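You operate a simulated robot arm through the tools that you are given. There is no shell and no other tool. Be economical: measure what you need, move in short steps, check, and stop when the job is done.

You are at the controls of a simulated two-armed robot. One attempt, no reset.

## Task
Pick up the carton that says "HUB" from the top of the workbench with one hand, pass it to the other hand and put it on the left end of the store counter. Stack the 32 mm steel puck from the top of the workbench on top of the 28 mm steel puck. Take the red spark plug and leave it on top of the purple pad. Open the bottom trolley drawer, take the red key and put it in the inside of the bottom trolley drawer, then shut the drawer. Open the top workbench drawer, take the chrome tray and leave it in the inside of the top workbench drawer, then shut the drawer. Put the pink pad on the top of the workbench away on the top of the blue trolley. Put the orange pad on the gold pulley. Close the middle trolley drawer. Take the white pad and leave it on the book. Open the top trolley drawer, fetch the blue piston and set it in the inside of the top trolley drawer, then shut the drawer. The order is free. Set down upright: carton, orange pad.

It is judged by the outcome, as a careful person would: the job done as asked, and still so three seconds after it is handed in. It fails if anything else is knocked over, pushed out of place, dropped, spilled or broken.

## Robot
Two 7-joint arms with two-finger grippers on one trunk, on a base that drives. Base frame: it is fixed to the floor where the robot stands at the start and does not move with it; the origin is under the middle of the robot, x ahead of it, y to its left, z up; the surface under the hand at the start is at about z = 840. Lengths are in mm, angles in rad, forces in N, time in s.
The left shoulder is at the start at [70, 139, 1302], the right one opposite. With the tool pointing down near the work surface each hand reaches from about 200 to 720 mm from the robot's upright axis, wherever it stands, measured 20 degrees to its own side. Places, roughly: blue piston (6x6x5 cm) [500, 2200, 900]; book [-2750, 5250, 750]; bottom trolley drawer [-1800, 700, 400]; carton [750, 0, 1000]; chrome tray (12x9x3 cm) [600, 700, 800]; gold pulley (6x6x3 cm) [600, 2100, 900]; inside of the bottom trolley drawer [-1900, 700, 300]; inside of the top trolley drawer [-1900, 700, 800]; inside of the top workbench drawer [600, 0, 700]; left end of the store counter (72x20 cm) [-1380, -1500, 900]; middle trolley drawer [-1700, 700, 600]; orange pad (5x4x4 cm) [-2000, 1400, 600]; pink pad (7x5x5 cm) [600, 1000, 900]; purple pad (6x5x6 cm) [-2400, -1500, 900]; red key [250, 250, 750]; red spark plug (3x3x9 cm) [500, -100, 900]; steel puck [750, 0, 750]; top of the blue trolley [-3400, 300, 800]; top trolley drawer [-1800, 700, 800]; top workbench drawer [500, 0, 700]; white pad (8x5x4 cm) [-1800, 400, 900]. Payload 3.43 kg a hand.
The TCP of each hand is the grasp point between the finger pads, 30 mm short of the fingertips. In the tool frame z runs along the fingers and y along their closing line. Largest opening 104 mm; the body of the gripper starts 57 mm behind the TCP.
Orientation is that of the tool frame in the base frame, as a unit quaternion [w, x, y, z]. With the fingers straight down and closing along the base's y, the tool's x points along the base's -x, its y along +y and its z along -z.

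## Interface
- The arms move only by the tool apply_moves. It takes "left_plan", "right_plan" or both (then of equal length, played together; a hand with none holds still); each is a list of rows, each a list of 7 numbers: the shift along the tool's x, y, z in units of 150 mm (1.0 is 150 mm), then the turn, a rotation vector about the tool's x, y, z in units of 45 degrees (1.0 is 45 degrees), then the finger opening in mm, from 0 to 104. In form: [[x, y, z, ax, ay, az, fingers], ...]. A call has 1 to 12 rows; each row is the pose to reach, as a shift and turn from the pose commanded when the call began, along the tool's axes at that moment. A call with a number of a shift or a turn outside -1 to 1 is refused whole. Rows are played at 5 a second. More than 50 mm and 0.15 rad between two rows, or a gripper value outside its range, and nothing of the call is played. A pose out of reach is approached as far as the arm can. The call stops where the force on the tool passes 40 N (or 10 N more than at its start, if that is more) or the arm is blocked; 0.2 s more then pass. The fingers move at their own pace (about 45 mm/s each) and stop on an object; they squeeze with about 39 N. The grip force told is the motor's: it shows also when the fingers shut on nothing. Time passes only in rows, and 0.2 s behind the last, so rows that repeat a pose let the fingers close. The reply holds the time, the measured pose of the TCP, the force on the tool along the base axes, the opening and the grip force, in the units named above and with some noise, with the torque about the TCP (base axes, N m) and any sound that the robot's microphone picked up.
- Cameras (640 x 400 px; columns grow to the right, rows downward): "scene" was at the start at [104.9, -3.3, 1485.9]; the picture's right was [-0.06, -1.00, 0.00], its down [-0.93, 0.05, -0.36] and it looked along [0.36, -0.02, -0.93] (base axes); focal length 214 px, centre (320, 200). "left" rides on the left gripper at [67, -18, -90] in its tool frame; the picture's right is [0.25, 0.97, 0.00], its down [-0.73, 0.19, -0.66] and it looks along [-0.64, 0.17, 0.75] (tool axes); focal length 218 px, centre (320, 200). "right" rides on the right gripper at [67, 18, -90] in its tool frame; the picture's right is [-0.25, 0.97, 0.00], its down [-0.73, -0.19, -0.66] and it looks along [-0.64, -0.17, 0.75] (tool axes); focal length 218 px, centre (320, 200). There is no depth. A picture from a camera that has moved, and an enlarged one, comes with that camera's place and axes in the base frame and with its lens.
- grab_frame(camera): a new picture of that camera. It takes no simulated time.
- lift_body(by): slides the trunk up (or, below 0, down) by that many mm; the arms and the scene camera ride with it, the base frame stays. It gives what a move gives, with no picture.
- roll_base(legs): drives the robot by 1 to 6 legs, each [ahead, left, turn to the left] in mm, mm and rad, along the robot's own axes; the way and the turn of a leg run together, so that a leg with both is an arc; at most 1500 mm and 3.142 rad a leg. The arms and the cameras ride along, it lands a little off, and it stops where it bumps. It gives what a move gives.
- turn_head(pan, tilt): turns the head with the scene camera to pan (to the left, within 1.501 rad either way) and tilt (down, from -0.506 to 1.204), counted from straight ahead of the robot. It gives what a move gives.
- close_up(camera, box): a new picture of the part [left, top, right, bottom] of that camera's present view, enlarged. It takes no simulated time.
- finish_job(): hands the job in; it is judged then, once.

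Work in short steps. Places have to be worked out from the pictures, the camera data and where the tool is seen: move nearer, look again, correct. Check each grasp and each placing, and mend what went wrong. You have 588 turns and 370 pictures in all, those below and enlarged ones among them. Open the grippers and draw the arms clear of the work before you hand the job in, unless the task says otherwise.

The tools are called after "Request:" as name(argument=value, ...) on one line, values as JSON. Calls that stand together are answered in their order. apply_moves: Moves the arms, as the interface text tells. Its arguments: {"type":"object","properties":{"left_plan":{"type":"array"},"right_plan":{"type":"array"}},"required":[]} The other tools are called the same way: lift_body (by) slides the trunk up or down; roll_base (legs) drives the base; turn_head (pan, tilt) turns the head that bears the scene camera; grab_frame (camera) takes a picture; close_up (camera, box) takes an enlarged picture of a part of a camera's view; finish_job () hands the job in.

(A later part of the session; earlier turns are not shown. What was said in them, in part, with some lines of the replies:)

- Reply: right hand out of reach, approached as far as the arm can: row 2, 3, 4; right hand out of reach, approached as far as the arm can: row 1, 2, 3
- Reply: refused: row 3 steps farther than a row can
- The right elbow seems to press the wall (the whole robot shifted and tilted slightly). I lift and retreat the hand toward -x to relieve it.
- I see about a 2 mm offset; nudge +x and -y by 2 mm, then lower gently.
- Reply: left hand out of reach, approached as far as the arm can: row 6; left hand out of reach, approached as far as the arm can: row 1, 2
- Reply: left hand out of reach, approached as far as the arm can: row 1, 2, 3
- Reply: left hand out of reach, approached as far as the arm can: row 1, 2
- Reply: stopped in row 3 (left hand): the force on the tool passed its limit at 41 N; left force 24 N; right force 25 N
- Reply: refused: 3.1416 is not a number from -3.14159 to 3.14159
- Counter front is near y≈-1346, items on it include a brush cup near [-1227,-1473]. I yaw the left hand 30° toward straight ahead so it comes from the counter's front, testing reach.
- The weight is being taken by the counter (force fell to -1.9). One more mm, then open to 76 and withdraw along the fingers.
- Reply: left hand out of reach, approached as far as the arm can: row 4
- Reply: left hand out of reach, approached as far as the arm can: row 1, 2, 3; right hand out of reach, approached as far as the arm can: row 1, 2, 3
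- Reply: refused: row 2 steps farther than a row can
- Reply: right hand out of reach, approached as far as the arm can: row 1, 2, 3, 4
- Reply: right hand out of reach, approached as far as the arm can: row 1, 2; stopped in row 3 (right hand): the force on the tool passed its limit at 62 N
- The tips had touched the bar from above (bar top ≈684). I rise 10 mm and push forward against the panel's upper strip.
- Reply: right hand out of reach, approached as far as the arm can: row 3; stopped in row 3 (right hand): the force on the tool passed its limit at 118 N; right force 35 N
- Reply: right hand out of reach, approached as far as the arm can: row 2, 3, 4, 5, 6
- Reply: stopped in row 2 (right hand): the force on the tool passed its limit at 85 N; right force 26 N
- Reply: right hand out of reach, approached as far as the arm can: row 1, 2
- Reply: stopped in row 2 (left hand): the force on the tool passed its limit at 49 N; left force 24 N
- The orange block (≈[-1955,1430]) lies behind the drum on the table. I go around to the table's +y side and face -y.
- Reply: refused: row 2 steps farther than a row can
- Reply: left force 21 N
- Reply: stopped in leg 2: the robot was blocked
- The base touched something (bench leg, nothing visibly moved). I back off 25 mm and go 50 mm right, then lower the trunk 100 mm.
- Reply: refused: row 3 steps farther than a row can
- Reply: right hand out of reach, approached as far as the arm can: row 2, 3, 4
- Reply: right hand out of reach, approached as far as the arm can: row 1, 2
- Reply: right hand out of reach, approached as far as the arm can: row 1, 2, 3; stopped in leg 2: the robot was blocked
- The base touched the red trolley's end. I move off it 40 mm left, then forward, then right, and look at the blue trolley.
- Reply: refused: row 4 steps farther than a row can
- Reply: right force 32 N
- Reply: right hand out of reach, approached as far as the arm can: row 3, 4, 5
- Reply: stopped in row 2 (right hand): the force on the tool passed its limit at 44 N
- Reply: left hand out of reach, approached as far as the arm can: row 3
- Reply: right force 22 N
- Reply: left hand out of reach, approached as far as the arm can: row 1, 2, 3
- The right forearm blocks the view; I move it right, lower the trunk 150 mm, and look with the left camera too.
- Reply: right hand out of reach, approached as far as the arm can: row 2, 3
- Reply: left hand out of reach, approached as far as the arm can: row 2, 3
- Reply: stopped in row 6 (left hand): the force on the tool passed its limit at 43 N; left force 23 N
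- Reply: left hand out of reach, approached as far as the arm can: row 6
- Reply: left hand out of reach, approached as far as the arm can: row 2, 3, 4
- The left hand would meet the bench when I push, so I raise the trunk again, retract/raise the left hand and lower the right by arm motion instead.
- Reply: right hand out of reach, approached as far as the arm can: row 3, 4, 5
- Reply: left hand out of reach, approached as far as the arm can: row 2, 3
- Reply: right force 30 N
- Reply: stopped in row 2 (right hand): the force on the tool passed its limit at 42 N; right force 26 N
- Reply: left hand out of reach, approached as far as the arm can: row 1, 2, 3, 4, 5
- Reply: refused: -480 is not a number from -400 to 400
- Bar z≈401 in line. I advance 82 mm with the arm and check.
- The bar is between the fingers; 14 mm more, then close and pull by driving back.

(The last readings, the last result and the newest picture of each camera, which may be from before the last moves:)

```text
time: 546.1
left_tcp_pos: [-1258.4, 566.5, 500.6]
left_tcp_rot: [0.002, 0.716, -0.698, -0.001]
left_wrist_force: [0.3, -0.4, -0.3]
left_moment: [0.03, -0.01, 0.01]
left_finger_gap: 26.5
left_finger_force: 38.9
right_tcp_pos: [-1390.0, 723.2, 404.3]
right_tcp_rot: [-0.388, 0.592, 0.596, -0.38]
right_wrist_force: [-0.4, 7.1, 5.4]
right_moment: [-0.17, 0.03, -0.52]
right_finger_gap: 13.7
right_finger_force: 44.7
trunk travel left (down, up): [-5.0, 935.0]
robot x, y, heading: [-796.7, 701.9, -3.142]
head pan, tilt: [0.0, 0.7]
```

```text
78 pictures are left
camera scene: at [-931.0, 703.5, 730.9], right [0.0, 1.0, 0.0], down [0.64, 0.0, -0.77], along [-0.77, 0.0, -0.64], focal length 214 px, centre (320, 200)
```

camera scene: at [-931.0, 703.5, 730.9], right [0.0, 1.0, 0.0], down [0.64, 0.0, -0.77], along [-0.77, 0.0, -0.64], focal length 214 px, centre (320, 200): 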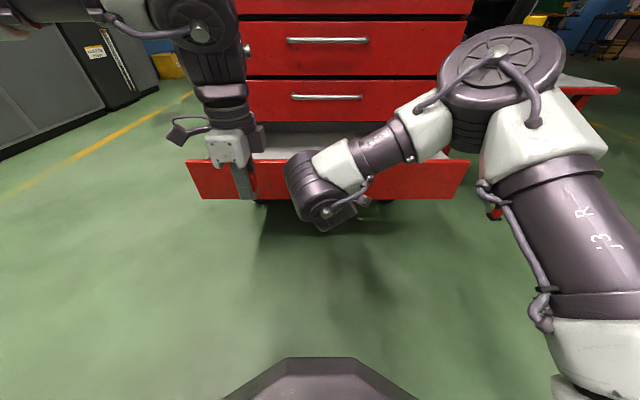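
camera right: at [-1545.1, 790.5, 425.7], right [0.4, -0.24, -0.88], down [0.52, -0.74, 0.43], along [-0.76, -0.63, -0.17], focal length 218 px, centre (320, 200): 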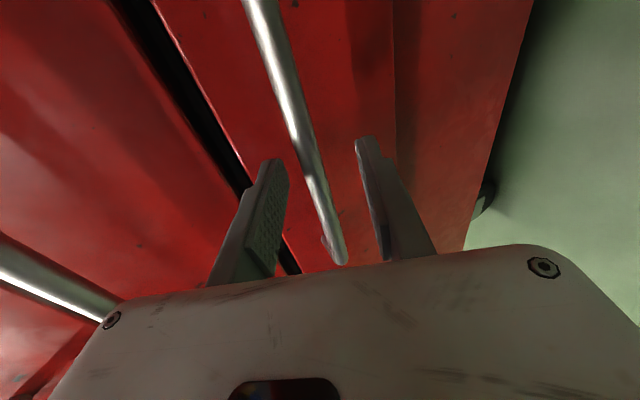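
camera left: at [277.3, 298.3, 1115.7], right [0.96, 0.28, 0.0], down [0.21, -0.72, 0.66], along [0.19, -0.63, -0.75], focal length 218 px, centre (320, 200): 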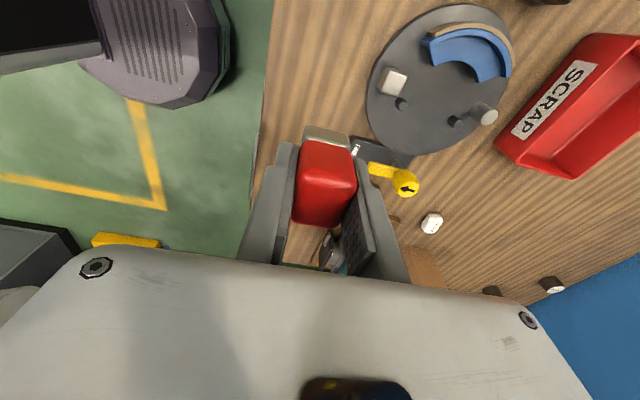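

The bottom drawer is open. I release the bar, back the hand off and up, raise the trunk 200 mm and look inside.

Request:
apply_moves(right_plan=[[0, 0, 0, 0, 0, 0, 30], [0, 0, 0, 0, 0, 0, 44], [0, 0, 0, 0, 0, 0, 44], [0, 0, -0.2, 0, 0, 0, 44], [0, 0, -0.45, 0, 0, 0, 44]])

Request:
lift_body(by=250)

Request:
roll_base(legs=[[120, -80, 0]])

Request:
turn_head(pan=0.1, tilt=0.9)

Request:
grab_frame(camera="scene")

Request:
grab_frame(camera="left")

```text
time: 547.3
left_tcp_pos: [-1257.6, 566.4, 500.8]
left_tcp_rot: [0.002, 0.715, -0.699, -0.001]
left_wrist_force: [-0.6, -0.3, -0.6]
left_moment: [-0.02, -0.01, 0.01]
left_finger_gap: 26.8
left_finger_force: 38.8
right_tcp_pos: [-1327.3, 721.4, 430.6]
right_tcp_rot: [-0.388, 0.592, 0.596, -0.379]
right_wrist_force: [0.3, 0.1, -0.4]
right_moment: [-0.01, 0.02, 0.01]
right_finger_gap: 43.9
right_finger_force: 0.0
trunk travel left (down, up): [-5.0, 935.0]
robot x, y, heading: [-796.2, 705.3, -3.143]
head pan, tilt: [0.0, 0.7]
```

```text
time: 549.9
left_tcp_pos: [-1259.1, 566.0, 749.6]
left_tcp_rot: [0.002, 0.715, -0.699, -0.001]
left_wrist_force: [0.7, -0.2, -1.1]
left_moment: [-0.01, -0.04, 0.0]
left_finger_gap: 27.0
left_finger_force: 38.9
right_tcp_pos: [-1328.1, 721.6, 680.7]
right_tcp_rot: [-0.388, 0.592, 0.596, -0.379]
right_wrist_force: [0.3, 0.7, -0.1]
right_moment: [0.03, 0.0, -0.02]
right_finger_gap: 44.2
right_finger_force: 0.1
trunk travel left (down, up): [-255.0, 685.0]
robot x, y, heading: [-794.2, 704.2, -3.134]
head pan, tilt: [0.0, 0.7]
```

```text
time: 551.3
left_tcp_pos: [-1378.3, 645.7, 749.6]
left_tcp_rot: [0.0, 0.715, -0.699, -0.001]
left_wrist_force: [-0.6, 0.9, -0.2]
left_moment: [-0.01, -0.05, -0.01]
left_finger_gap: 26.7
left_finger_force: 38.7
right_tcp_pos: [-1447.1, 801.9, 680.7]
right_tcp_rot: [-0.387, 0.592, 0.596, -0.38]
right_wrist_force: [-0.3, 0.4, -0.1]
right_moment: [-0.03, 0.01, 0.01]
right_finger_gap: 43.9
right_finger_force: 0.0
trunk travel left (down, up): [-255.0, 685.0]
robot x, y, heading: [-917.6, 781.3, -3.141]
head pan, tilt: [0.0, 0.7]
```

```text
time: 552.0
left_tcp_pos: [-1376.9, 645.0, 749.2]
left_tcp_rot: [0.001, 0.715, -0.699, -0.002]
left_wrist_force: [0.4, -0.4, 0.0]
left_moment: [0.02, 0.05, 0.0]
left_finger_gap: 26.7
left_finger_force: 39.2
right_tcp_pos: [-1446.3, 799.7, 680.9]
right_tcp_rot: [-0.387, 0.591, 0.597, -0.38]
right_wrist_force: [0.3, 0.0, 0.1]
right_moment: [-0.02, 0.02, 0.02]
right_finger_gap: 43.9
right_finger_force: 0.1
trunk travel left (down, up): [-255.0, 685.0]
robot x, y, heading: [-912.1, 784.0, -3.139]
head pan, tilt: [0.099, 0.901]
```

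```text
77 pictures are left
camera scene: at [-1040.4, 775.1, 964.7], right [-0.1, 0.99, 0.0], down [0.78, 0.08, -0.62], along [-0.62, -0.06, -0.78], focal length 214 px, centre (320, 200)
```

scene: 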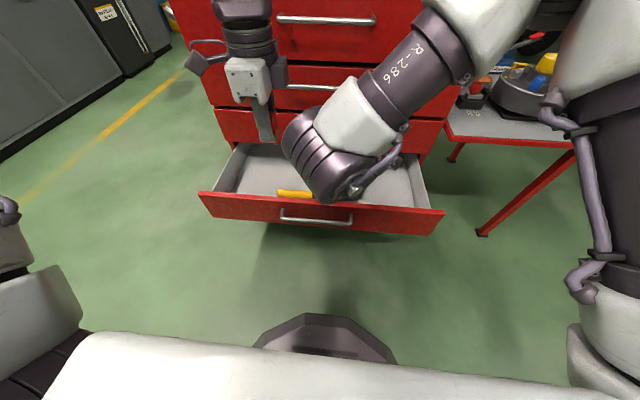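

```text
76 pictures are left
camera left: at [-1358.1, 580.4, 839.6], right [-0.96, -0.28, 0.0], down [-0.21, 0.73, 0.66], along [-0.18, 0.63, -0.75], focal length 218 px, centre (320, 200)
```

left: 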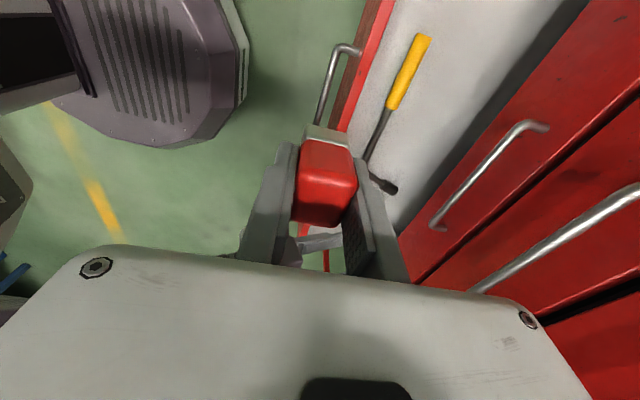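

A yellow tool lies in the drawer from y≈563 up. I'll put the key at the free left part ≈[-1590,500]. I retract the right hand and reposition.

Request:
apply_moves(right_plan=[[0, -0.03, -0.2, 0, 0, 0, 44], [0, -0.07, -0.4, 0, 0, 0, 44], [0, -0.1, -0.55, 0, 0, 0, 44]])

Request:
roll_base(legs=[[0, 145, 0], [90, 0, 0]])

Request:
lift_body(by=-180)

Request:
apply_moves(left_plan=[[0, 0.25, 0, 0, 0, 0, 10], [0, 0.5, 0.1, 0, 0, 0, 10], [0, 0.72, 0.2, 0, 0, 0, 10], [0, 0.78, 0.5, 0, 0, 0, 10]])

Request:
grab_frame(camera="left")

Request:
grab_frame(camera="scene")

```text
time: 552.8
left_tcp_pos: [-1376.4, 645.4, 750.7]
left_tcp_rot: [0.001, 0.715, -0.699, -0.001]
left_wrist_force: [0.5, 0.5, -0.3]
left_moment: [0.01, -0.02, 0.01]
left_finger_gap: 26.9
left_finger_force: 38.9
right_tcp_pos: [-1378.2, 799.4, 727.2]
right_tcp_rot: [-0.387, 0.592, 0.596, -0.38]
right_wrist_force: [0.2, -0.3, -0.6]
right_moment: [0.02, 0.06, 0.0]
right_finger_gap: 44.0
right_finger_force: 0.0
trunk travel left (down, up): [-255.0, 685.0]
robot x, y, heading: [-913.9, 785.9, -3.136]
head pan, tilt: [0.099, 0.901]
```

```text
time: 554.9
left_tcp_pos: [-1467.4, 500.5, 749.4]
left_tcp_rot: [0.001, 0.716, -0.698, -0.001]
left_wrist_force: [-0.5, -0.2, -0.7]
left_moment: [0.0, -0.02, -0.01]
left_finger_gap: 26.9
left_finger_force: 39.1
right_tcp_pos: [-1467.9, 654.8, 727.2]
right_tcp_rot: [-0.387, 0.592, 0.597, -0.379]
right_wrist_force: [0.0, -0.6, 0.4]
right_moment: [0.01, 0.01, 0.02]
right_finger_gap: 44.0
right_finger_force: 0.1
trunk travel left (down, up): [-255.0, 685.0]
robot x, y, heading: [-1002.5, 640.0, -3.139]
head pan, tilt: [0.099, 0.901]
```

```text
time: 556.9
left_tcp_pos: [-1466.5, 501.6, 570.9]
left_tcp_rot: [0.001, 0.715, -0.699, -0.001]
left_wrist_force: [-0.4, -0.1, -0.9]
left_moment: [-0.02, -0.01, -0.01]
left_finger_gap: 27.1
left_finger_force: 38.8
right_tcp_pos: [-1467.3, 652.8, 547.7]
right_tcp_rot: [-0.387, 0.591, 0.597, -0.38]
right_wrist_force: [-0.1, -0.4, 0.9]
right_moment: [0.0, -0.01, 0.05]
right_finger_gap: 43.7
right_finger_force: 0.1
trunk travel left (down, up): [-75.0, 865.0]
robot x, y, heading: [-1008.9, 637.2, -3.136]
head pan, tilt: [0.099, 0.901]
```

```text
time: 557.9
left_tcp_pos: [-1584.5, 497.9, 495.3]
left_tcp_rot: [0.001, 0.716, -0.698, -0.001]
left_wrist_force: [0.8, -0.4, -0.3]
left_moment: [-0.02, 0.01, 0.06]
left_finger_gap: 26.9
left_finger_force: 38.8
right_tcp_pos: [-1467.8, 653.9, 548.4]
right_tcp_rot: [-0.388, 0.592, 0.596, -0.38]
right_wrist_force: [0.4, -0.1, -0.3]
right_moment: [0.03, 0.0, 0.02]
right_finger_gap: 44.0
right_finger_force: 0.0
trunk travel left (down, up): [-75.0, 865.0]
robot x, y, heading: [-1002.0, 638.6, -3.139]
head pan, tilt: [0.099, 0.901]
```

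```text
75 pictures are left
camera left: at [-1566.0, 432.6, 585.8], right [-0.96, -0.28, 0.0], down [-0.21, 0.73, 0.66], along [-0.18, 0.63, -0.75], focal length 218 px, centre (320, 200)
```

left: 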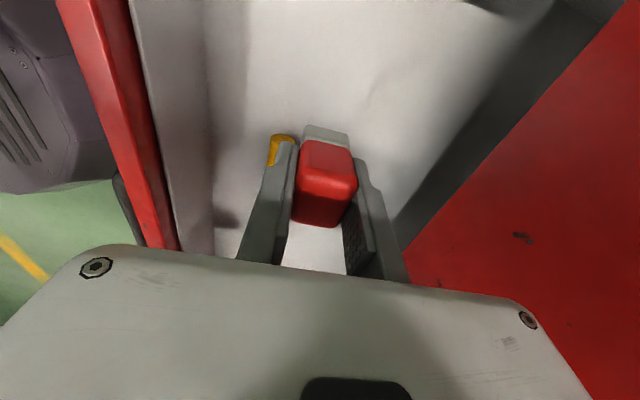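

```text
74 pictures are left
camera scene: at [-1130.5, 630.2, 784.7], right [-0.1, 0.99, 0.0], down [0.78, 0.08, -0.62], along [-0.62, -0.06, -0.78], focal length 214 px, centre (320, 200)
```

scene: 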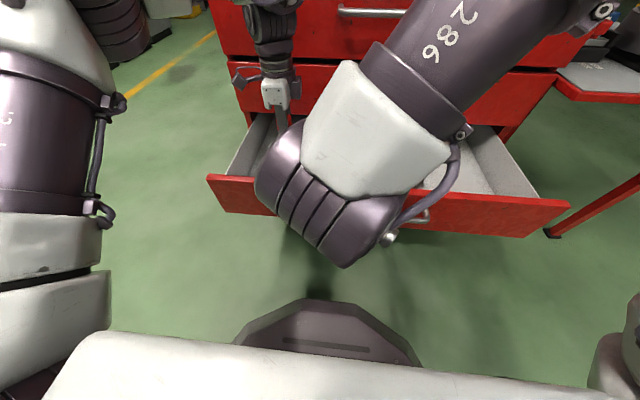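

Clear of the yellow tool. I lower 90 mm, then step down to contact.

Request:
apply_moves(left_plan=[[0, 0, 0.25, 0, 0, 0, 10], [0, 0, 0.5, 0, 0, 0, 10]])

Request:
grab_frame(camera="left")

```text
time: 558.5
left_tcp_pos: [-1585.2, 496.9, 420.6]
left_tcp_rot: [0.001, 0.715, -0.699, 0.0]
left_wrist_force: [-0.2, 0.3, 0.6]
left_moment: [0.0, -0.01, 0.0]
left_finger_gap: 27.1
left_finger_force: 38.9
right_tcp_pos: [-1468.0, 653.0, 547.1]
right_tcp_rot: [-0.388, 0.591, 0.596, -0.38]
right_wrist_force: [-0.1, 0.2, 0.4]
right_moment: [-0.02, 0.01, 0.02]
right_finger_gap: 44.0
right_finger_force: 0.1
trunk travel left (down, up): [-75.0, 865.0]
robot x, y, heading: [-1002.9, 636.5, -3.139]
head pan, tilt: [0.099, 0.901]
```

```text
73 pictures are left
camera left: at [-1566.0, 431.9, 510.3], right [-0.96, -0.28, 0.0], down [-0.21, 0.72, 0.66], along [-0.18, 0.63, -0.75], focal length 218 px, centre (320, 200)
```

left: 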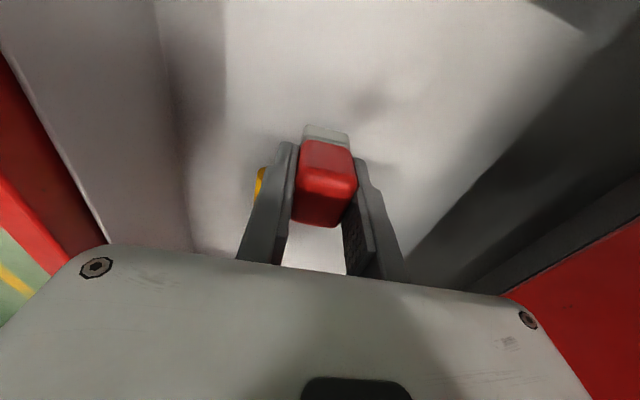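

Request:
apply_moves(left_plan=[[0, 0, 0.1, 0, 0, 0, 10], [0, 0, 0.2, 0, 0, 0, 10], [0, 0, 0.22, 0, 0, 0, 10], [0, 0, 0.24, 0, 0, 0, 10]])

Request:
grab_frame(camera="left")

```text
time: 559.5
left_tcp_pos: [-1584.9, 498.9, 384.7]
left_tcp_rot: [0.001, 0.715, -0.699, -0.002]
left_wrist_force: [0.1, 0.0, 0.1]
left_moment: [0.0, 0.01, -0.01]
left_finger_gap: 26.8
left_finger_force: 39.3
right_tcp_pos: [-1467.1, 654.3, 547.7]
right_tcp_rot: [-0.387, 0.592, 0.596, -0.38]
right_wrist_force: [-0.2, 0.0, 1.1]
right_moment: [-0.02, 0.0, 0.0]
right_finger_gap: 44.1
right_finger_force: 0.1
trunk travel left (down, up): [-75.0, 865.0]
robot x, y, heading: [-1001.0, 636.2, -3.14]
head pan, tilt: [0.099, 0.901]
```

```text
72 pictures are left
camera left: at [-1566.4, 432.5, 474.1], right [-0.96, -0.28, 0.0], down [-0.21, 0.72, 0.66], along [-0.18, 0.63, -0.75], focal length 218 px, centre (320, 200)
```

left: 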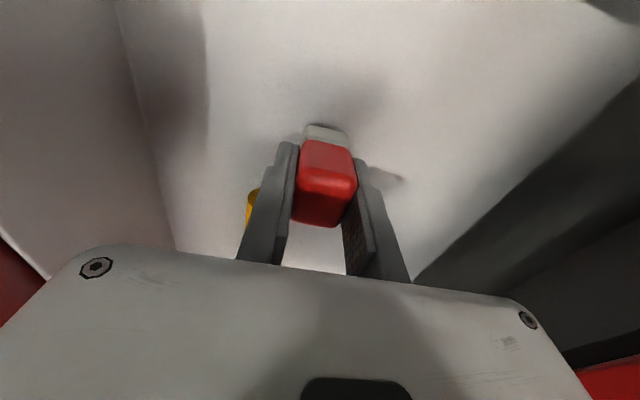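

Shadow is closing in. I step down in 2–3 mm rows until contact.

Request:
apply_moves(left_plan=[[0, 0, 0.02, 0, 0, 0, 10], [0, 0, 0.04, 0, 0, 0, 10], [0, 0, 0.06, 0, 0, 0, 10], [0, 0, 0.08, 0, 0, 0, 10], [0, 0, 0.1, 0, 0, 0, 10]])

Request:
grab_frame(camera="left")

```text
time: 560.6
left_tcp_pos: [-1585.5, 497.7, 368.8]
left_tcp_rot: [0.0, 0.715, -0.699, -0.001]
left_wrist_force: [0.2, 0.9, 0.6]
left_moment: [0.03, -0.02, 0.0]
left_finger_gap: 26.9
left_finger_force: 39.5
right_tcp_pos: [-1467.5, 653.2, 548.9]
right_tcp_rot: [-0.387, 0.592, 0.596, -0.38]
right_wrist_force: [-0.1, -0.4, 0.1]
right_moment: [-0.04, -0.03, 0.01]
right_finger_gap: 44.1
right_finger_force: 0.1
trunk travel left (down, up): [-75.0, 865.0]
robot x, y, heading: [-1007.2, 637.6, -3.139]
head pan, tilt: [0.099, 0.901]
```

```text
71 pictures are left
camera left: at [-1566.3, 432.2, 458.4], right [-0.96, -0.28, 0.0], down [-0.21, 0.72, 0.66], along [-0.18, 0.63, -0.75], focal length 218 px, centre (320, 200)
```

left: 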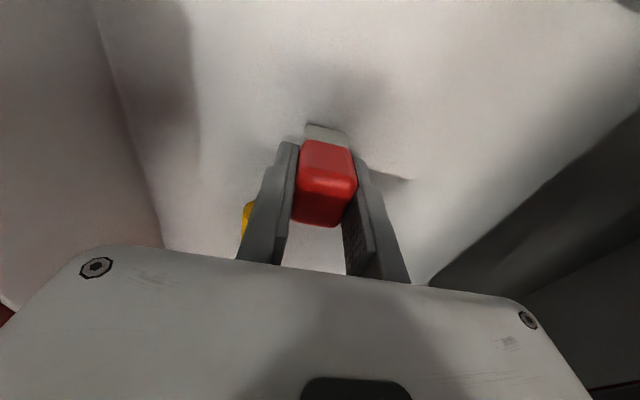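

Request:
apply_moves(left_plan=[[0, 0, 0.02, 0, 0, 0, 10], [0, 0, 0.04, 0, 0, 0, 10], [0, 0, 0.06, 0, 0, 0, 10], [0, 0, 0.08, 0, 0, 0, 10], [0, 0, 0.1, 0, 0, 0, 10]])

Request:
grab_frame(camera="left")

```text
time: 561.9
left_tcp_pos: [-1585.7, 497.3, 353.8]
left_tcp_rot: [0.001, 0.716, -0.698, -0.001]
left_wrist_force: [1.1, 0.5, 2.2]
left_moment: [-0.04, -0.05, -0.04]
left_finger_gap: 26.8
left_finger_force: 39.4
right_tcp_pos: [-1467.8, 654.5, 548.5]
right_tcp_rot: [-0.387, 0.592, 0.597, -0.38]
right_wrist_force: [0.2, 0.4, -0.5]
right_moment: [0.01, 0.0, 0.03]
right_finger_gap: 44.1
right_finger_force: 0.0
trunk travel left (down, up): [-75.0, 865.0]
robot x, y, heading: [-1006.0, 637.3, -3.135]
head pan, tilt: [0.099, 0.901]
```

```text
70 pictures are left
camera left: at [-1565.8, 431.9, 444.0], right [-0.96, -0.28, 0.0], down [-0.21, 0.72, 0.66], along [-0.18, 0.63, -0.75], focal length 218 px, centre (320, 200)
```

left: 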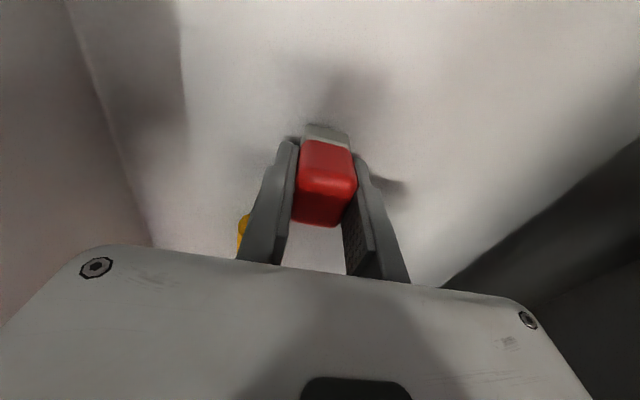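

Request:
apply_moves(left_plan=[[0, 0, 0.01, 0, 0, 0, 10], [0, 0, 0.02, 0, 0, 0, 10]])

```text
time: 562.5
left_tcp_pos: [-1585.7, 496.9, 353.9]
left_tcp_rot: [0.003, 0.716, -0.698, -0.003]
left_wrist_force: [-0.1, -2.9, 18.4]
left_moment: [-0.14, -0.23, 0.0]
left_finger_gap: 26.6
left_finger_force: 39.0
right_tcp_pos: [-1467.5, 653.6, 549.5]
right_tcp_rot: [-0.388, 0.592, 0.595, -0.381]
right_wrist_force: [0.3, -0.5, -0.4]
right_moment: [-0.02, 0.03, -0.01]
right_finger_gap: 44.3
right_finger_force: 0.1
trunk travel left (down, up): [-75.0, 865.0]
robot x, y, heading: [-1006.4, 639.8, -3.137]
head pan, tilt: [0.099, 0.901]
```

Contact (18 N). I release and rise out of the drawer.

Request:
apply_moves(left_plan=[[0, 0, -0.015, 0, 0, 0, 34], [0, 0, -0.015, 0, 0, 0, 46], [0, 0, -0.015, 0, 0, 0, 46], [0, 0, -0.3, 0, 0, 0, 46], [0, 0, -0.6, 0, 0, 0, 46], [0, 0, -0.9, 0, 0, 0, 46]])

Request:
grab_frame(camera="left")

```text
time: 563.9
left_tcp_pos: [-1584.9, 498.8, 486.3]
left_tcp_rot: [0.002, 0.715, -0.699, -0.001]
left_wrist_force: [-0.2, -0.5, -1.1]
left_moment: [0.02, 0.0, -0.01]
left_finger_gap: 45.8
left_finger_force: 0.1
right_tcp_pos: [-1466.9, 654.5, 548.8]
right_tcp_rot: [-0.387, 0.592, 0.596, -0.38]
right_wrist_force: [0.4, 0.7, 0.1]
right_moment: [-0.01, -0.03, 0.02]
right_finger_gap: 44.2
right_finger_force: 0.0
trunk travel left (down, up): [-75.0, 865.0]
robot x, y, heading: [-1001.6, 638.4, -3.138]
head pan, tilt: [0.099, 0.901]
```

```text
69 pictures are left
camera left: at [-1566.5, 433.0, 575.6], right [-0.96, -0.28, 0.0], down [-0.21, 0.72, 0.66], along [-0.18, 0.63, -0.75], focal length 218 px, centre (320, 200)
```

left: 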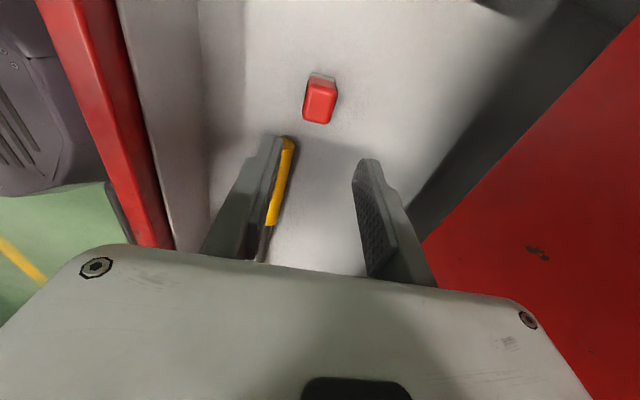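

The key rests in the bottom drawer. I back off, retract the left hand, and set the right hand at bar height to push it shut.

Request:
roll_base(legs=[[-260, 0, 0], [0, -68, 0]])

Request:
apply_moves(left_plan=[[0, -0.22, -0.15, 0, 0, 0, 46], [0, -0.44, -0.3, 0, 0, 0, 46], [0, -0.66, -0.45, 0, 0, 0, 46], [0, -0.85, -0.55, 0, 0, 0, 46]], right_plan=[[0, 0.1, 0.04, 0, 0, 0, 44], [0, 0.2, 0.08, 0, 0, 0, 44], [0, 0.33, 0.14, 0, 0, 0, 44], [0, 0.46, 0.195, 0, 0, 0, 44]])

Request:
lift_body(by=-70)

Request:
grab_frame(camera="right")

```text
time: 566.3
left_tcp_pos: [-1326.5, 566.6, 484.9]
left_tcp_rot: [0.001, 0.716, -0.698, -0.002]
left_wrist_force: [0.0, 0.3, 0.8]
left_moment: [0.03, 0.01, -0.02]
left_finger_gap: 45.9
left_finger_force: 0.0
right_tcp_pos: [-1208.0, 722.6, 548.5]
right_tcp_rot: [-0.387, 0.591, 0.597, -0.38]
right_wrist_force: [-1.2, -0.1, 0.0]
right_moment: [-0.03, 0.0, 0.01]
right_finger_gap: 44.2
right_finger_force: 0.0
trunk travel left (down, up): [-75.0, 865.0]
robot x, y, heading: [-744.6, 704.9, -3.135]
head pan, tilt: [0.099, 0.901]
```

```text
time: 567.3
left_tcp_pos: [-1198.2, 570.5, 567.1]
left_tcp_rot: [0.002, 0.715, -0.699, -0.001]
left_wrist_force: [0.4, -0.2, 0.7]
left_moment: [0.0, 0.0, 0.0]
left_finger_gap: 45.9
left_finger_force: 0.0
right_tcp_pos: [-1226.6, 742.4, 496.0]
right_tcp_rot: [-0.374, 0.623, 0.565, -0.392]
right_wrist_force: [0.5, -0.4, 0.0]
right_moment: [0.03, -0.02, 0.02]
right_finger_gap: 43.8
right_finger_force: 0.1
right hand out of reach, approached as far as the arm can: row 4
trunk travel left (down, up): [-75.0, 865.0]
robot x, y, heading: [-744.3, 707.4, -3.139]
head pan, tilt: [0.099, 0.901]
```

```text
time: 568.4
left_tcp_pos: [-1198.6, 570.5, 499.1]
left_tcp_rot: [0.001, 0.716, -0.699, -0.001]
left_wrist_force: [-0.8, -0.1, -0.4]
left_moment: [0.0, -0.03, 0.01]
left_finger_gap: 45.9
left_finger_force: 0.0
right_tcp_pos: [-1226.4, 743.2, 422.5]
right_tcp_rot: [-0.375, 0.624, 0.566, -0.387]
right_wrist_force: [1.2, 0.1, -0.3]
right_moment: [0.0, -0.04, 0.04]
right_finger_gap: 43.9
right_finger_force: 0.1
trunk travel left (down, up): [-5.0, 935.0]
robot x, y, heading: [-743.0, 707.7, -3.141]
head pan, tilt: [0.099, 0.901]
```

```text
68 pictures are left
camera right: at [-1132.7, 808.2, 441.0], right [0.39, -0.33, -0.86], down [0.47, -0.73, 0.49], along [-0.79, -0.6, -0.13], focal length 218 px, centre (320, 200)
```

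right: 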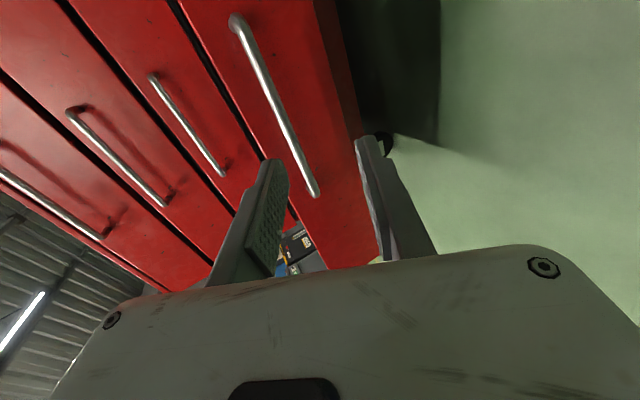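

The bar is at z≈398. I extend the arm 84 mm forward and 20 mm down, and re-check.

Request:
apply_moves(right_plan=[[0, -0.03, 0.18, 0, 0, 0, 44], [0, -0.06, 0.37, 0, 0, 0, 44], [0, -0.096, 0.56, 0, 0, 0, 44]])

Request:
grab_frame(camera="right")

```text
time: 569.2
left_tcp_pos: [-1199.2, 568.8, 498.3]
left_tcp_rot: [0.002, 0.716, -0.699, -0.002]
left_wrist_force: [-0.4, 0.2, 0.4]
left_moment: [0.0, -0.01, 0.01]
left_finger_gap: 46.0
left_finger_force: 0.1
right_tcp_pos: [-1297.5, 726.5, 388.5]
right_tcp_rot: [-0.386, 0.591, 0.598, -0.379]
right_wrist_force: [1.3, 0.3, 0.8]
right_moment: [-0.05, 0.0, 0.03]
right_finger_gap: 44.4
right_finger_force: 0.0
trunk travel left (down, up): [-5.0, 935.0]
robot x, y, heading: [-742.6, 708.1, -3.141]
head pan, tilt: [0.099, 0.901]
```

```text
67 pictures are left
camera right: at [-1207.7, 794.2, 411.7], right [0.4, -0.24, -0.88], down [0.52, -0.73, 0.44], along [-0.75, -0.63, -0.17], focal length 218 px, centre (320, 200)
```

right: 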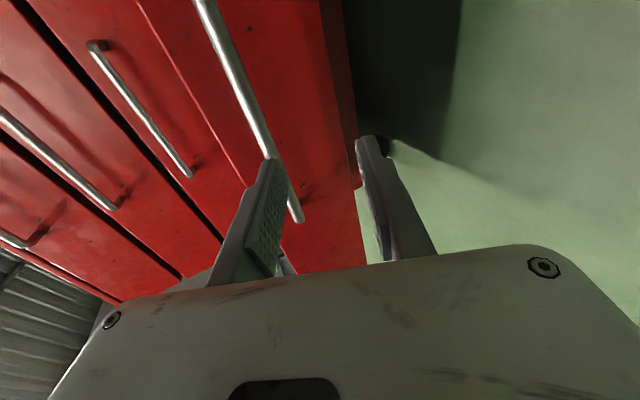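

I raise ~11 mm and drive 70 mm forward, then check alignment.

Request:
apply_moves(right_plan=[[0, -0.067, -0.029, 0, 0, 0, 44], [0, -0.067, -0.029, 0, 0, 0, 44]])

Request:
roll_base(legs=[[65, 0, 0]])

Request:
grab_frame(camera="right")

```text
time: 569.8
left_tcp_pos: [-1198.3, 569.4, 499.0]
left_tcp_rot: [0.001, 0.716, -0.698, -0.001]
left_wrist_force: [0.1, -0.5, -0.6]
left_moment: [-0.02, -0.02, -0.01]
left_finger_gap: 46.1
left_finger_force: 0.0
right_tcp_pos: [-1297.0, 725.4, 400.2]
right_tcp_rot: [-0.385, 0.592, 0.598, -0.378]
right_wrist_force: [-0.5, 0.2, -0.2]
right_moment: [0.04, 0.01, 0.01]
right_finger_gap: 44.1
right_finger_force: 0.0
trunk travel left (down, up): [-5.0, 935.0]
robot x, y, heading: [-740.8, 704.2, -3.14]
head pan, tilt: [0.099, 0.901]
```

```text
time: 570.8
left_tcp_pos: [-1263.4, 569.5, 498.1]
left_tcp_rot: [0.002, 0.716, -0.698, -0.001]
left_wrist_force: [0.8, -0.2, -0.5]
left_moment: [-0.04, 0.03, 0.05]
left_finger_gap: 46.2
left_finger_force: 0.0
right_tcp_pos: [-1362.5, 725.0, 399.8]
right_tcp_rot: [-0.386, 0.592, 0.598, -0.378]
right_wrist_force: [0.0, 0.3, -0.1]
right_moment: [-0.03, 0.02, -0.01]
right_finger_gap: 43.9
right_finger_force: 0.1
trunk travel left (down, up): [-5.0, 935.0]
robot x, y, heading: [-806.8, 704.2, -3.138]
head pan, tilt: [0.099, 0.901]
```

```text
66 pictures are left
camera right: at [-1272.5, 793.0, 422.8], right [0.4, -0.24, -0.88], down [0.52, -0.73, 0.44], along [-0.75, -0.63, -0.17], focal length 218 px, centre (320, 200)
```

right: 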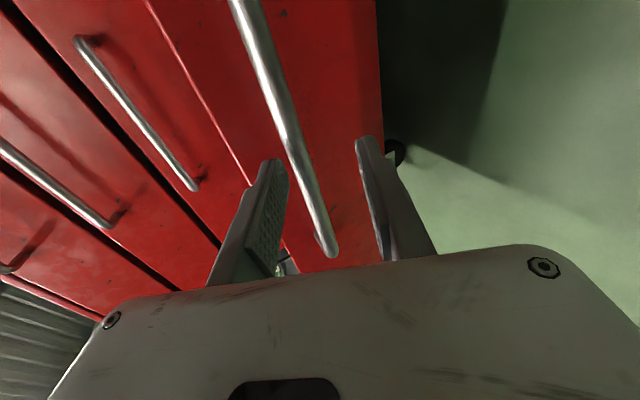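

The bar is between the fingers. Advance 28 mm, close, and push by driving forward.

Request:
apply_moves(right_plan=[[0, -0.04, 0.09, 0, 0, 0, 44], [0, -0.075, 0.17, 0, 0, 0, 44], [0, -0.075, 0.17, 0, 0, 0, 5], [0, -0.075, 0.17, 0, 0, 0, 5], [0, -0.075, 0.17, 0, 0, 0, 5]])

Request:
roll_base(legs=[[200, 0, 0]])

Request:
grab_frame(camera="scene")

```text
time: 572.0
left_tcp_pos: [-1262.9, 570.3, 498.9]
left_tcp_rot: [0.001, 0.716, -0.698, -0.001]
left_wrist_force: [-0.6, 0.8, -0.1]
left_moment: [0.0, 0.01, 0.0]
left_finger_gap: 46.0
left_finger_force: 0.1
right_tcp_pos: [-1390.7, 723.9, 402.1]
right_tcp_rot: [-0.386, 0.591, 0.597, -0.381]
right_wrist_force: [-1.7, -1.3, 10.1]
right_moment: [-0.45, 0.13, -0.06]
right_finger_gap: 13.7
right_finger_force: 36.3
trunk travel left (down, up): [-5.0, 935.0]
robot x, y, heading: [-807.9, 704.4, -3.135]
head pan, tilt: [0.099, 0.901]
```

```text
time: 573.6
left_tcp_pos: [-1459.6, 567.9, 500.7]
left_tcp_rot: [0.002, 0.717, -0.697, -0.001]
left_wrist_force: [0.2, -0.5, -0.6]
left_moment: [0.03, 0.04, 0.0]
left_finger_gap: 46.3
left_finger_force: 0.0
right_tcp_pos: [-1588.5, 724.2, 401.2]
right_tcp_rot: [-0.387, 0.592, 0.597, -0.378]
right_wrist_force: [1.4, 15.5, 20.6]
right_moment: [-0.38, 0.16, -0.45]
right_finger_gap: 13.6
right_finger_force: 44.8
trunk travel left (down, up): [-5.0, 935.0]
robot x, y, heading: [-1007.8, 709.8, -3.135]
head pan, tilt: [0.099, 0.901]
```

```text
65 pictures are left
camera scene: at [-1132.2, 698.1, 715.0], right [-0.1, 0.99, 0.0], down [0.78, 0.08, -0.62], along [-0.62, -0.07, -0.78], focal length 214 px, centre (320, 200)
```

scene: 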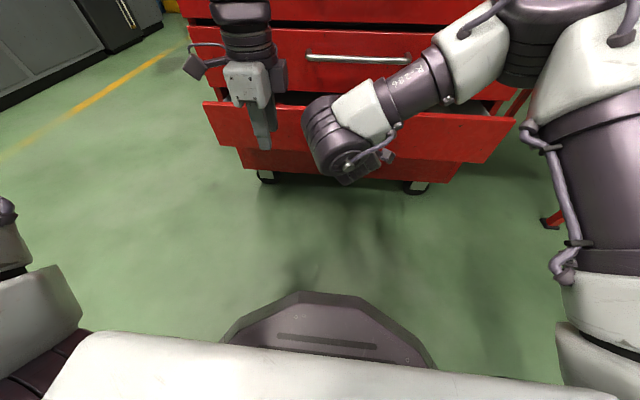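

Remaining ~61 mm: drive 54 mm and press.

Request:
roll_base(legs=[[54, 0, 0]])

Request:
apply_moves(right_plan=[[0, -0.015, 0.03, 0, 0, 0, 5], [0, -0.03, 0.06, 0, 0, 0, 5], [0, -0.045, 0.09, 0, 0, 0, 5]])

Request:
grab_frame(camera="scene")

```text
time: 574.5
left_tcp_pos: [-1514.3, 566.9, 498.4]
left_tcp_rot: [0.002, 0.716, -0.698, -0.001]
left_wrist_force: [0.5, -0.6, 0.8]
left_moment: [0.01, 0.0, 0.02]
left_finger_gap: 46.1
left_finger_force: 0.0
right_tcp_pos: [-1643.5, 724.8, 402.4]
right_tcp_rot: [-0.388, 0.591, 0.597, -0.379]
right_wrist_force: [0.0, 13.0, 12.7]
right_moment: [-0.59, 0.15, -0.2]
right_finger_gap: 13.3
right_finger_force: 44.8
trunk travel left (down, up): [-5.0, 935.0]
robot x, y, heading: [-1061.9, 706.8, -3.13]
head pan, tilt: [0.099, 0.901]
```

```text
time: 575.3
left_tcp_pos: [-1512.9, 568.7, 500.6]
left_tcp_rot: [0.002, 0.715, -0.699, -0.001]
left_wrist_force: [-0.2, 0.1, 0.6]
left_moment: [0.01, 0.01, -0.02]
left_finger_gap: 46.1
left_finger_force: 0.1
right_tcp_pos: [-1654.5, 723.4, 401.8]
right_tcp_rot: [-0.384, 0.592, 0.599, -0.378]
right_wrist_force: [15.7, 3.5, 9.8]
right_moment: [-0.57, -0.01, -0.24]
right_finger_gap: 13.6
right_finger_force: 45.0
trunk travel left (down, up): [-5.0, 935.0]
robot x, y, heading: [-1057.0, 707.2, -3.137]
head pan, tilt: [0.099, 0.901]
stopped in row 3 (right hand): the force on the tool passed its limit at 40 N (the readings are from after the stop); the commanded pose is now the measured one
```

```text
64 pictures are left
camera scene: at [-1185.3, 697.7, 715.0], right [-0.1, 0.99, 0.0], down [0.78, 0.08, -0.62], along [-0.62, -0.07, -0.78], focal length 214 px, centre (320, 200)
```

scene: 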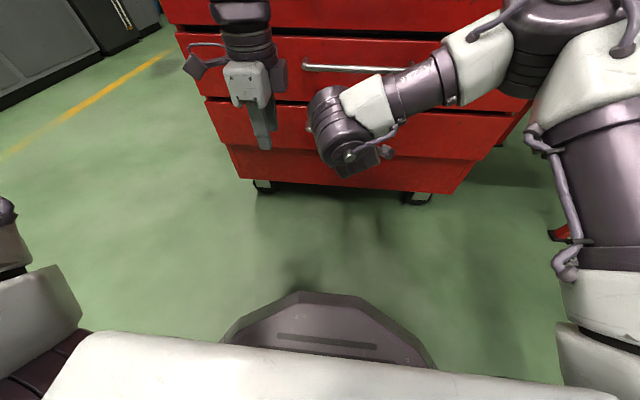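

Shut against the stop. I release, back off and raise the trunk, then verify all trolley drawers.

Request:
apply_moves(right_plan=[[0, 0, 0, 0, 0, 0, 30], [0, 0, 0, 0, 0, 0, 44], [0, 0, 0, 0, 0, 0, 44], [0, 0, -0.2, 0, 0, 0, 44], [0, 0, -0.4, 0, 0, 0, 44]])

Request:
roll_base(legs=[[-350, 0, 0]])

Request:
lift_body(by=400)

Request:
lift_body(by=180)

Request:
turn_head(pan=0, tilt=0.6)

Request:
grab_frame(camera="scene")

```text
time: 576.5
left_tcp_pos: [-1515.9, 567.2, 498.5]
left_tcp_rot: [0.001, 0.716, -0.698, -0.001]
left_wrist_force: [-0.9, -0.2, -0.3]
left_moment: [0.0, -0.02, 0.0]
left_finger_gap: 45.9
left_finger_force: 0.0
right_tcp_pos: [-1601.5, 723.6, 425.4]
right_tcp_rot: [-0.384, 0.594, 0.598, -0.377]
right_wrist_force: [-0.1, 0.5, 0.3]
right_moment: [0.0, 0.03, -0.01]
right_finger_gap: 44.1
right_finger_force: 0.0
trunk travel left (down, up): [-5.0, 935.0]
robot x, y, heading: [-1057.5, 705.9, -3.136]
head pan, tilt: [0.099, 0.901]
```

```text
time: 578.8
left_tcp_pos: [-1167.5, 570.4, 497.5]
left_tcp_rot: [0.002, 0.717, -0.698, -0.001]
left_wrist_force: [0.6, 0.2, 0.4]
left_moment: [0.05, 0.01, 0.03]
left_finger_gap: 46.1
left_finger_force: 0.1
right_tcp_pos: [-1253.8, 724.2, 426.2]
right_tcp_rot: [-0.385, 0.592, 0.6, -0.376]
right_wrist_force: [0.5, 0.0, 0.1]
right_moment: [0.0, 0.0, -0.01]
right_finger_gap: 44.1
right_finger_force: 0.0
trunk travel left (down, up): [-5.0, 935.0]
robot x, y, heading: [-709.8, 709.1, -3.132]
head pan, tilt: [0.099, 0.901]
```

```text
time: 582.6
left_tcp_pos: [-1167.3, 569.2, 897.7]
left_tcp_rot: [0.002, 0.716, -0.698, -0.002]
left_wrist_force: [0.0, 0.0, 0.1]
left_moment: [0.01, 0.03, 0.02]
left_finger_gap: 45.8
left_finger_force: 0.1
right_tcp_pos: [-1253.6, 724.2, 824.8]
right_tcp_rot: [-0.384, 0.593, 0.599, -0.377]
right_wrist_force: [-0.6, -0.1, 0.4]
right_moment: [0.01, 0.0, -0.01]
right_finger_gap: 44.2
right_finger_force: 0.0
trunk travel left (down, up): [-405.0, 535.0]
robot x, y, heading: [-711.6, 706.3, -3.134]
head pan, tilt: [0.099, 0.901]
```

```text
time: 584.6
left_tcp_pos: [-1167.0, 570.5, 1079.9]
left_tcp_rot: [0.002, 0.716, -0.698, -0.002]
left_wrist_force: [0.3, 0.1, 0.7]
left_moment: [0.01, 0.01, 0.02]
left_finger_gap: 46.0
left_finger_force: 0.1
right_tcp_pos: [-1253.5, 723.8, 1005.3]
right_tcp_rot: [-0.385, 0.593, 0.598, -0.377]
right_wrist_force: [0.5, 0.4, 0.3]
right_moment: [0.03, -0.04, -0.02]
right_finger_gap: 44.0
right_finger_force: 0.1
trunk travel left (down, up): [-585.0, 355.0]
robot x, y, heading: [-718.7, 706.3, -3.135]
head pan, tilt: [0.099, 0.901]
```

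```text
time: 585.4
left_tcp_pos: [-1167.2, 568.8, 1078.5]
left_tcp_rot: [0.001, 0.716, -0.698, -0.001]
left_wrist_force: [-0.3, -0.6, 0.3]
left_moment: [0.0, -0.01, -0.02]
left_finger_gap: 46.0
left_finger_force: 0.1
right_tcp_pos: [-1254.5, 724.4, 1006.2]
right_tcp_rot: [-0.385, 0.593, 0.599, -0.376]
right_wrist_force: [-0.9, -1.0, 0.9]
right_moment: [0.01, -0.01, 0.01]
right_finger_gap: 43.9
right_finger_force: 0.1
trunk travel left (down, up): [-585.0, 355.0]
robot x, y, heading: [-714.2, 709.5, -3.134]
head pan, tilt: [0.0, 0.6]
```

```text
63 pictures are left
camera scene: at [-852.9, 706.8, 1319.4], right [-0.01, 1.0, 0.0], down [0.57, 0.0, -0.82], along [-0.82, -0.01, -0.57], focal length 214 px, centre (320, 200)
```

scene: 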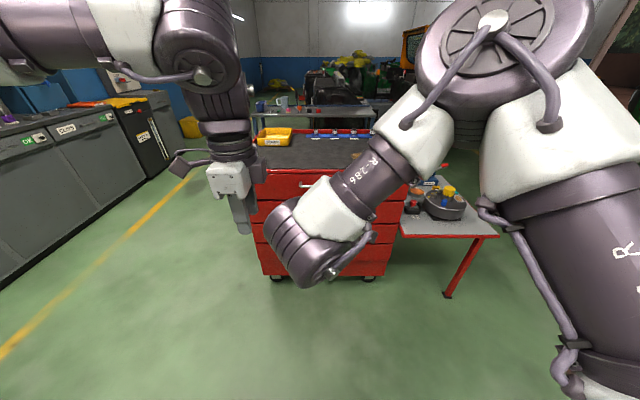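

The arm hides the drawers; I shift left and look at the trolley from the side.

Request:
roll_base(legs=[[0, 650, 0]])

Request:
turn_head(pan=-0.75, tilt=0.5)

Request:
close_up(camera="scene", box=[160, 100, 480, 300])

```text
time: 589.0
left_tcp_pos: [-1157.8, -82.1, 1078.3]
left_tcp_rot: [0.002, 0.721, -0.693, 0.0]
left_wrist_force: [0.3, 0.2, -0.3]
left_moment: [0.02, 0.01, 0.04]
left_finger_gap: 46.1
left_finger_force: 0.1
right_tcp_pos: [-1245.5, 71.9, 1005.5]
right_tcp_rot: [-0.382, 0.59, 0.602, -0.379]
right_wrist_force: [-1.1, 0.0, 0.4]
right_moment: [0.03, 0.01, 0.01]
right_finger_gap: 44.0
right_finger_force: 0.1
trunk travel left (down, up): [-585.0, 355.0]
robot x, y, heading: [-701.3, 61.1, -3.126]
head pan, tilt: [0.0, 0.6]
```

```text
time: 590.1
left_tcp_pos: [-1157.4, -81.9, 1078.2]
left_tcp_rot: [0.001, 0.721, -0.693, -0.001]
left_wrist_force: [-0.5, 0.5, 0.2]
left_moment: [0.01, -0.04, 0.0]
left_finger_gap: 45.9
left_finger_force: 0.0
right_tcp_pos: [-1245.2, 71.8, 1005.4]
right_tcp_rot: [-0.382, 0.59, 0.602, -0.379]
right_wrist_force: [0.0, 0.8, -0.4]
right_moment: [0.03, 0.0, 0.03]
right_finger_gap: 44.0
right_finger_force: 0.2
trunk travel left (down, up): [-585.0, 355.0]
robot x, y, heading: [-705.0, 65.1, -3.124]
head pan, tilt: [-0.75, 0.499]
```

```text
2.00 times, centred on (320, 200) of scene
camera zoom: at [-824.1, 122.0, 1328.5], right [0.67, 0.74, 0.0], down [0.36, -0.32, -0.88], along [-0.65, 0.59, -0.48], focal length 429 px, centre (320, 200)
```

zoom: 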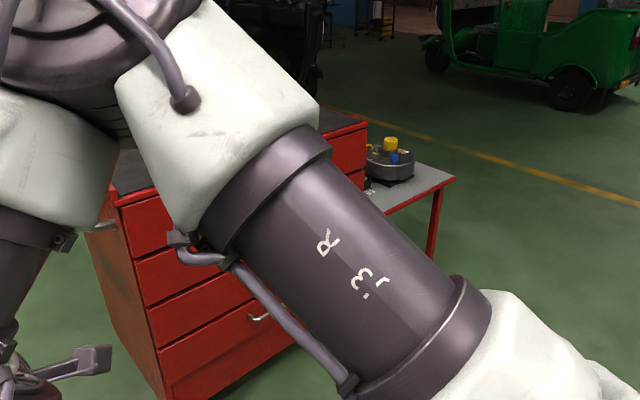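

Panels line up flush. Now a check of the counter (carton and spark plug) from here.

Request:
turn_head(pan=1.1, tilt=0.3)

Request:
grab_frame(camera="scene")

```text
time: 591.9
left_tcp_pos: [-1157.7, -82.5, 1077.4]
left_tcp_rot: [0.001, 0.72, -0.694, -0.001]
left_wrist_force: [0.7, 0.5, 0.0]
left_moment: [0.02, 0.0, 0.0]
left_finger_gap: 45.8
left_finger_force: 0.1
right_tcp_pos: [-1246.4, 71.9, 1005.2]
right_tcp_rot: [-0.382, 0.589, 0.603, -0.379]
right_wrist_force: [0.3, -0.3, 0.1]
right_moment: [0.02, 0.04, 0.02]
right_finger_gap: 43.9
right_finger_force: 0.1
trunk travel left (down, up): [-585.0, 355.0]
robot x, y, heading: [-703.8, 61.7, -3.122]
head pan, tilt: [1.1, 0.3]
```

```text
61 pictures are left
camera scene: at [-797.1, -22.5, 1346.9], right [-0.9, 0.44, 0.0], down [0.13, 0.27, -0.96], along [-0.42, -0.86, -0.3], focal length 214 px, centre (320, 200)
```

scene: 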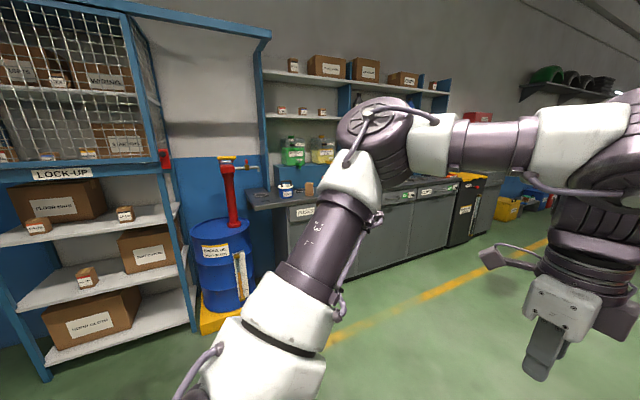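

I turn to face the counter and move so both items are visible.

Request:
roll_base(legs=[[0, 0, 1.55], [0, -1150, 0]])

Request:
turn_head(pan=0.3, tilt=0.25)

Request:
grab_frame(camera="scene")

```text
time: 601.5
left_tcp_pos: [-1700.9, -400.0, 1078.9]
left_tcp_rot: [0.002, 1.0, 0.008, 0.0]
left_wrist_force: [0.1, 0.1, -0.5]
left_moment: [-0.02, 0.0, 0.04]
left_finger_gap: 46.2
left_finger_force: 0.0
right_tcp_pos: [-1855.4, -485.9, 1005.4]
right_tcp_rot: [-0.008, -0.001, 0.843, -0.538]
right_wrist_force: [0.3, -0.4, 0.2]
right_moment: [0.02, 0.05, -0.01]
right_finger_gap: 43.7
right_finger_force: 0.1
trunk travel left (down, up): [-585.0, 355.0]
robot x, y, heading: [-1832.8, 51.4, -1.578]
head pan, tilt: [1.1, 0.3]
```

```text
time: 602.6
left_tcp_pos: [-1700.8, -399.4, 1078.2]
left_tcp_rot: [0.002, 1.0, 0.009, 0.0]
left_wrist_force: [-0.3, 0.1, -0.4]
left_moment: [0.01, 0.01, -0.03]
left_finger_gap: 46.1
left_finger_force: 0.0
right_tcp_pos: [-1855.4, -485.0, 1005.2]
right_tcp_rot: [-0.007, -0.001, 0.843, -0.538]
right_wrist_force: [0.7, -0.1, -0.1]
right_moment: [-0.02, 0.01, 0.01]
right_finger_gap: 44.0
right_finger_force: 0.1
trunk travel left (down, up): [-585.0, 355.0]
robot x, y, heading: [-1831.7, 55.8, -1.566]
head pan, tilt: [0.3, 0.25]
```

```text
60 pictures are left
camera scene: at [-1808.4, -84.1, 1351.7], right [-0.96, -0.29, 0.0], down [-0.07, 0.24, -0.97], along [0.29, -0.93, -0.25], focal length 214 px, centre (320, 200)
```

scene: 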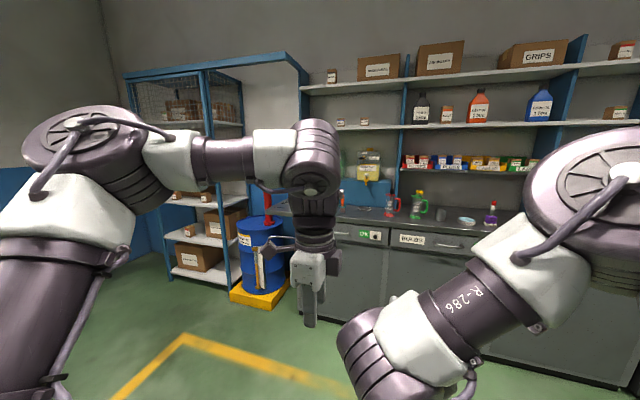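

Request:
roll_base(legs=[[250, 0, 0]])

Request:
close_up(camera="scene", box=[380, 170, 540, 270])

Request:
turn_head(pan=0.75, tilt=0.3)

Request:
grab_frame(camera="scene")

```text
time: 604.5
left_tcp_pos: [-1702.5, -651.2, 1078.0]
left_tcp_rot: [0.001, 1.0, 0.008, 0.0]
left_wrist_force: [-0.4, 0.3, 0.5]
left_moment: [-0.05, 0.01, 0.0]
left_finger_gap: 46.2
left_finger_force: 0.1
right_tcp_pos: [-1858.5, -735.7, 1006.0]
right_tcp_rot: [-0.009, 0.001, 0.842, -0.539]
right_wrist_force: [-0.2, -0.8, 0.0]
right_moment: [-0.04, 0.0, 0.02]
right_finger_gap: 44.0
right_finger_force: 0.1
trunk travel left (down, up): [-585.0, 355.0]
robot x, y, heading: [-1835.9, -195.8, -1.578]
head pan, tilt: [0.3, 0.25]
```

```text
4.00 times, centred on (460, 220) of scene
camera zoom: at [-1810.2, -335.1, 1351.8], right [-0.96, -0.29, 0.0], down [-0.07, 0.24, -0.97], along [0.28, -0.93, -0.25], focal length 858 px, centre (-240, 120)
```

zoom: 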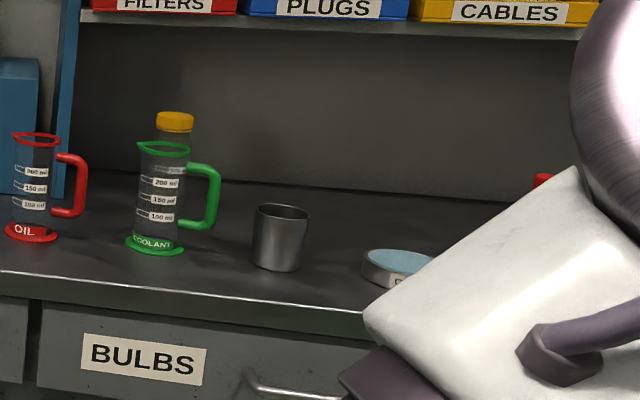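

```text
time: 605.4
left_tcp_pos: [-1702.9, -652.1, 1079.9]
left_tcp_rot: [0.001, 1.0, 0.007, -0.001]
left_wrist_force: [-0.5, -0.1, -0.8]
left_moment: [-0.02, -0.03, -0.04]
left_finger_gap: 45.9
left_finger_force: 0.2
right_tcp_pos: [-1859.4, -736.2, 1005.4]
right_tcp_rot: [-0.009, 0.0, 0.842, -0.539]
right_wrist_force: [0.2, -0.5, -0.2]
right_moment: [-0.01, -0.02, 0.03]
right_finger_gap: 44.0
right_finger_force: 0.1
trunk travel left (down, up): [-585.0, 355.0]
robot x, y, heading: [-1836.1, -193.1, -1.581]
head pan, tilt: [0.75, 0.3]
```

```text
58 pictures are left
camera scene: at [-1774.1, -314.5, 1347.0], right [-0.74, -0.68, 0.0], down [-0.2, 0.22, -0.96], along [0.65, -0.7, -0.3], focal length 214 px, centre (320, 200)
```

scene: 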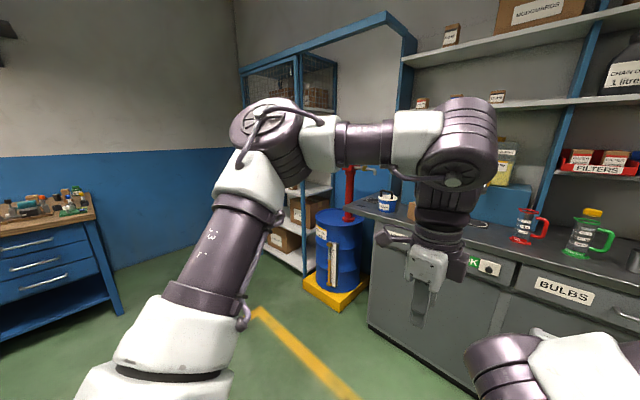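

Request:
close_up(camera="scene", box=[350, 170, 450, 240])

Request:
close_up(camera="scene", box=[0, 170, 130, 320])

```text
5.71 times, centred on (400, 205) of scene
camera zoom: at [-1774.1, -314.5, 1347.0], right [-0.74, -0.68, 0.0], down [-0.2, 0.22, -0.96], along [0.65, -0.7, -0.3], focal length 1226 px, centre (-137, 171)
```

zoom: 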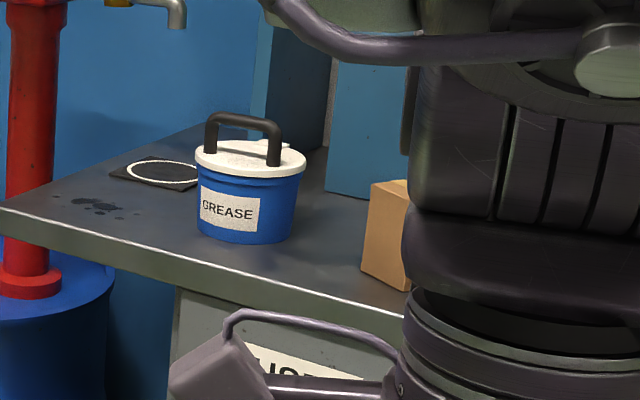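

```text
2.67 times, centred on (65, 245) of scene
camera zoom: at [-1774.1, -314.5, 1347.0], right [-0.74, -0.68, 0.0], down [-0.2, 0.22, -0.96], along [0.65, -0.7, -0.3], focal length 572 px, centre (1000, 80)
```

zoom: 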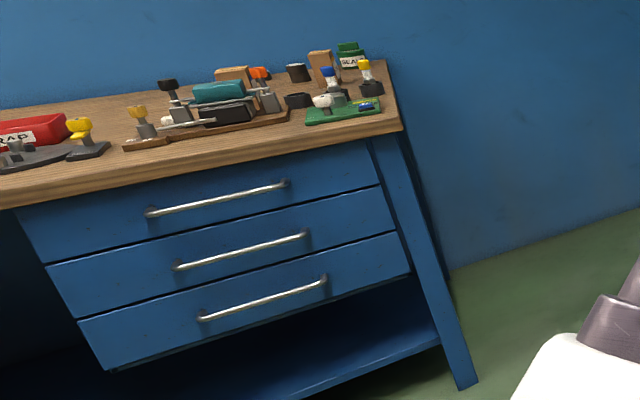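

Everything is in place: bench and trolley drawers are shut, the carton and puck stack stand, the plug is on its pad, and both grippers are open and clear. I hand the job in.

Request:
finish_job()

```text
The job is handed in.
```

I finished every item you listed and handed the job in, with both grippers open and the arms clear.

- **Last check:** From a distance I confirmed that the carton and puck stack are standing, the plug is on its pad, and the bench and trolley drawers are shut. I saw the orange, white and pink pads right after placing them, but didn't look at them again.
- **Contacts:** The base bumped the dark table's leg and the end of the red trolley. One elbow also pressed the wall while I stacked the pucks. I saw nothing moved or damaged.
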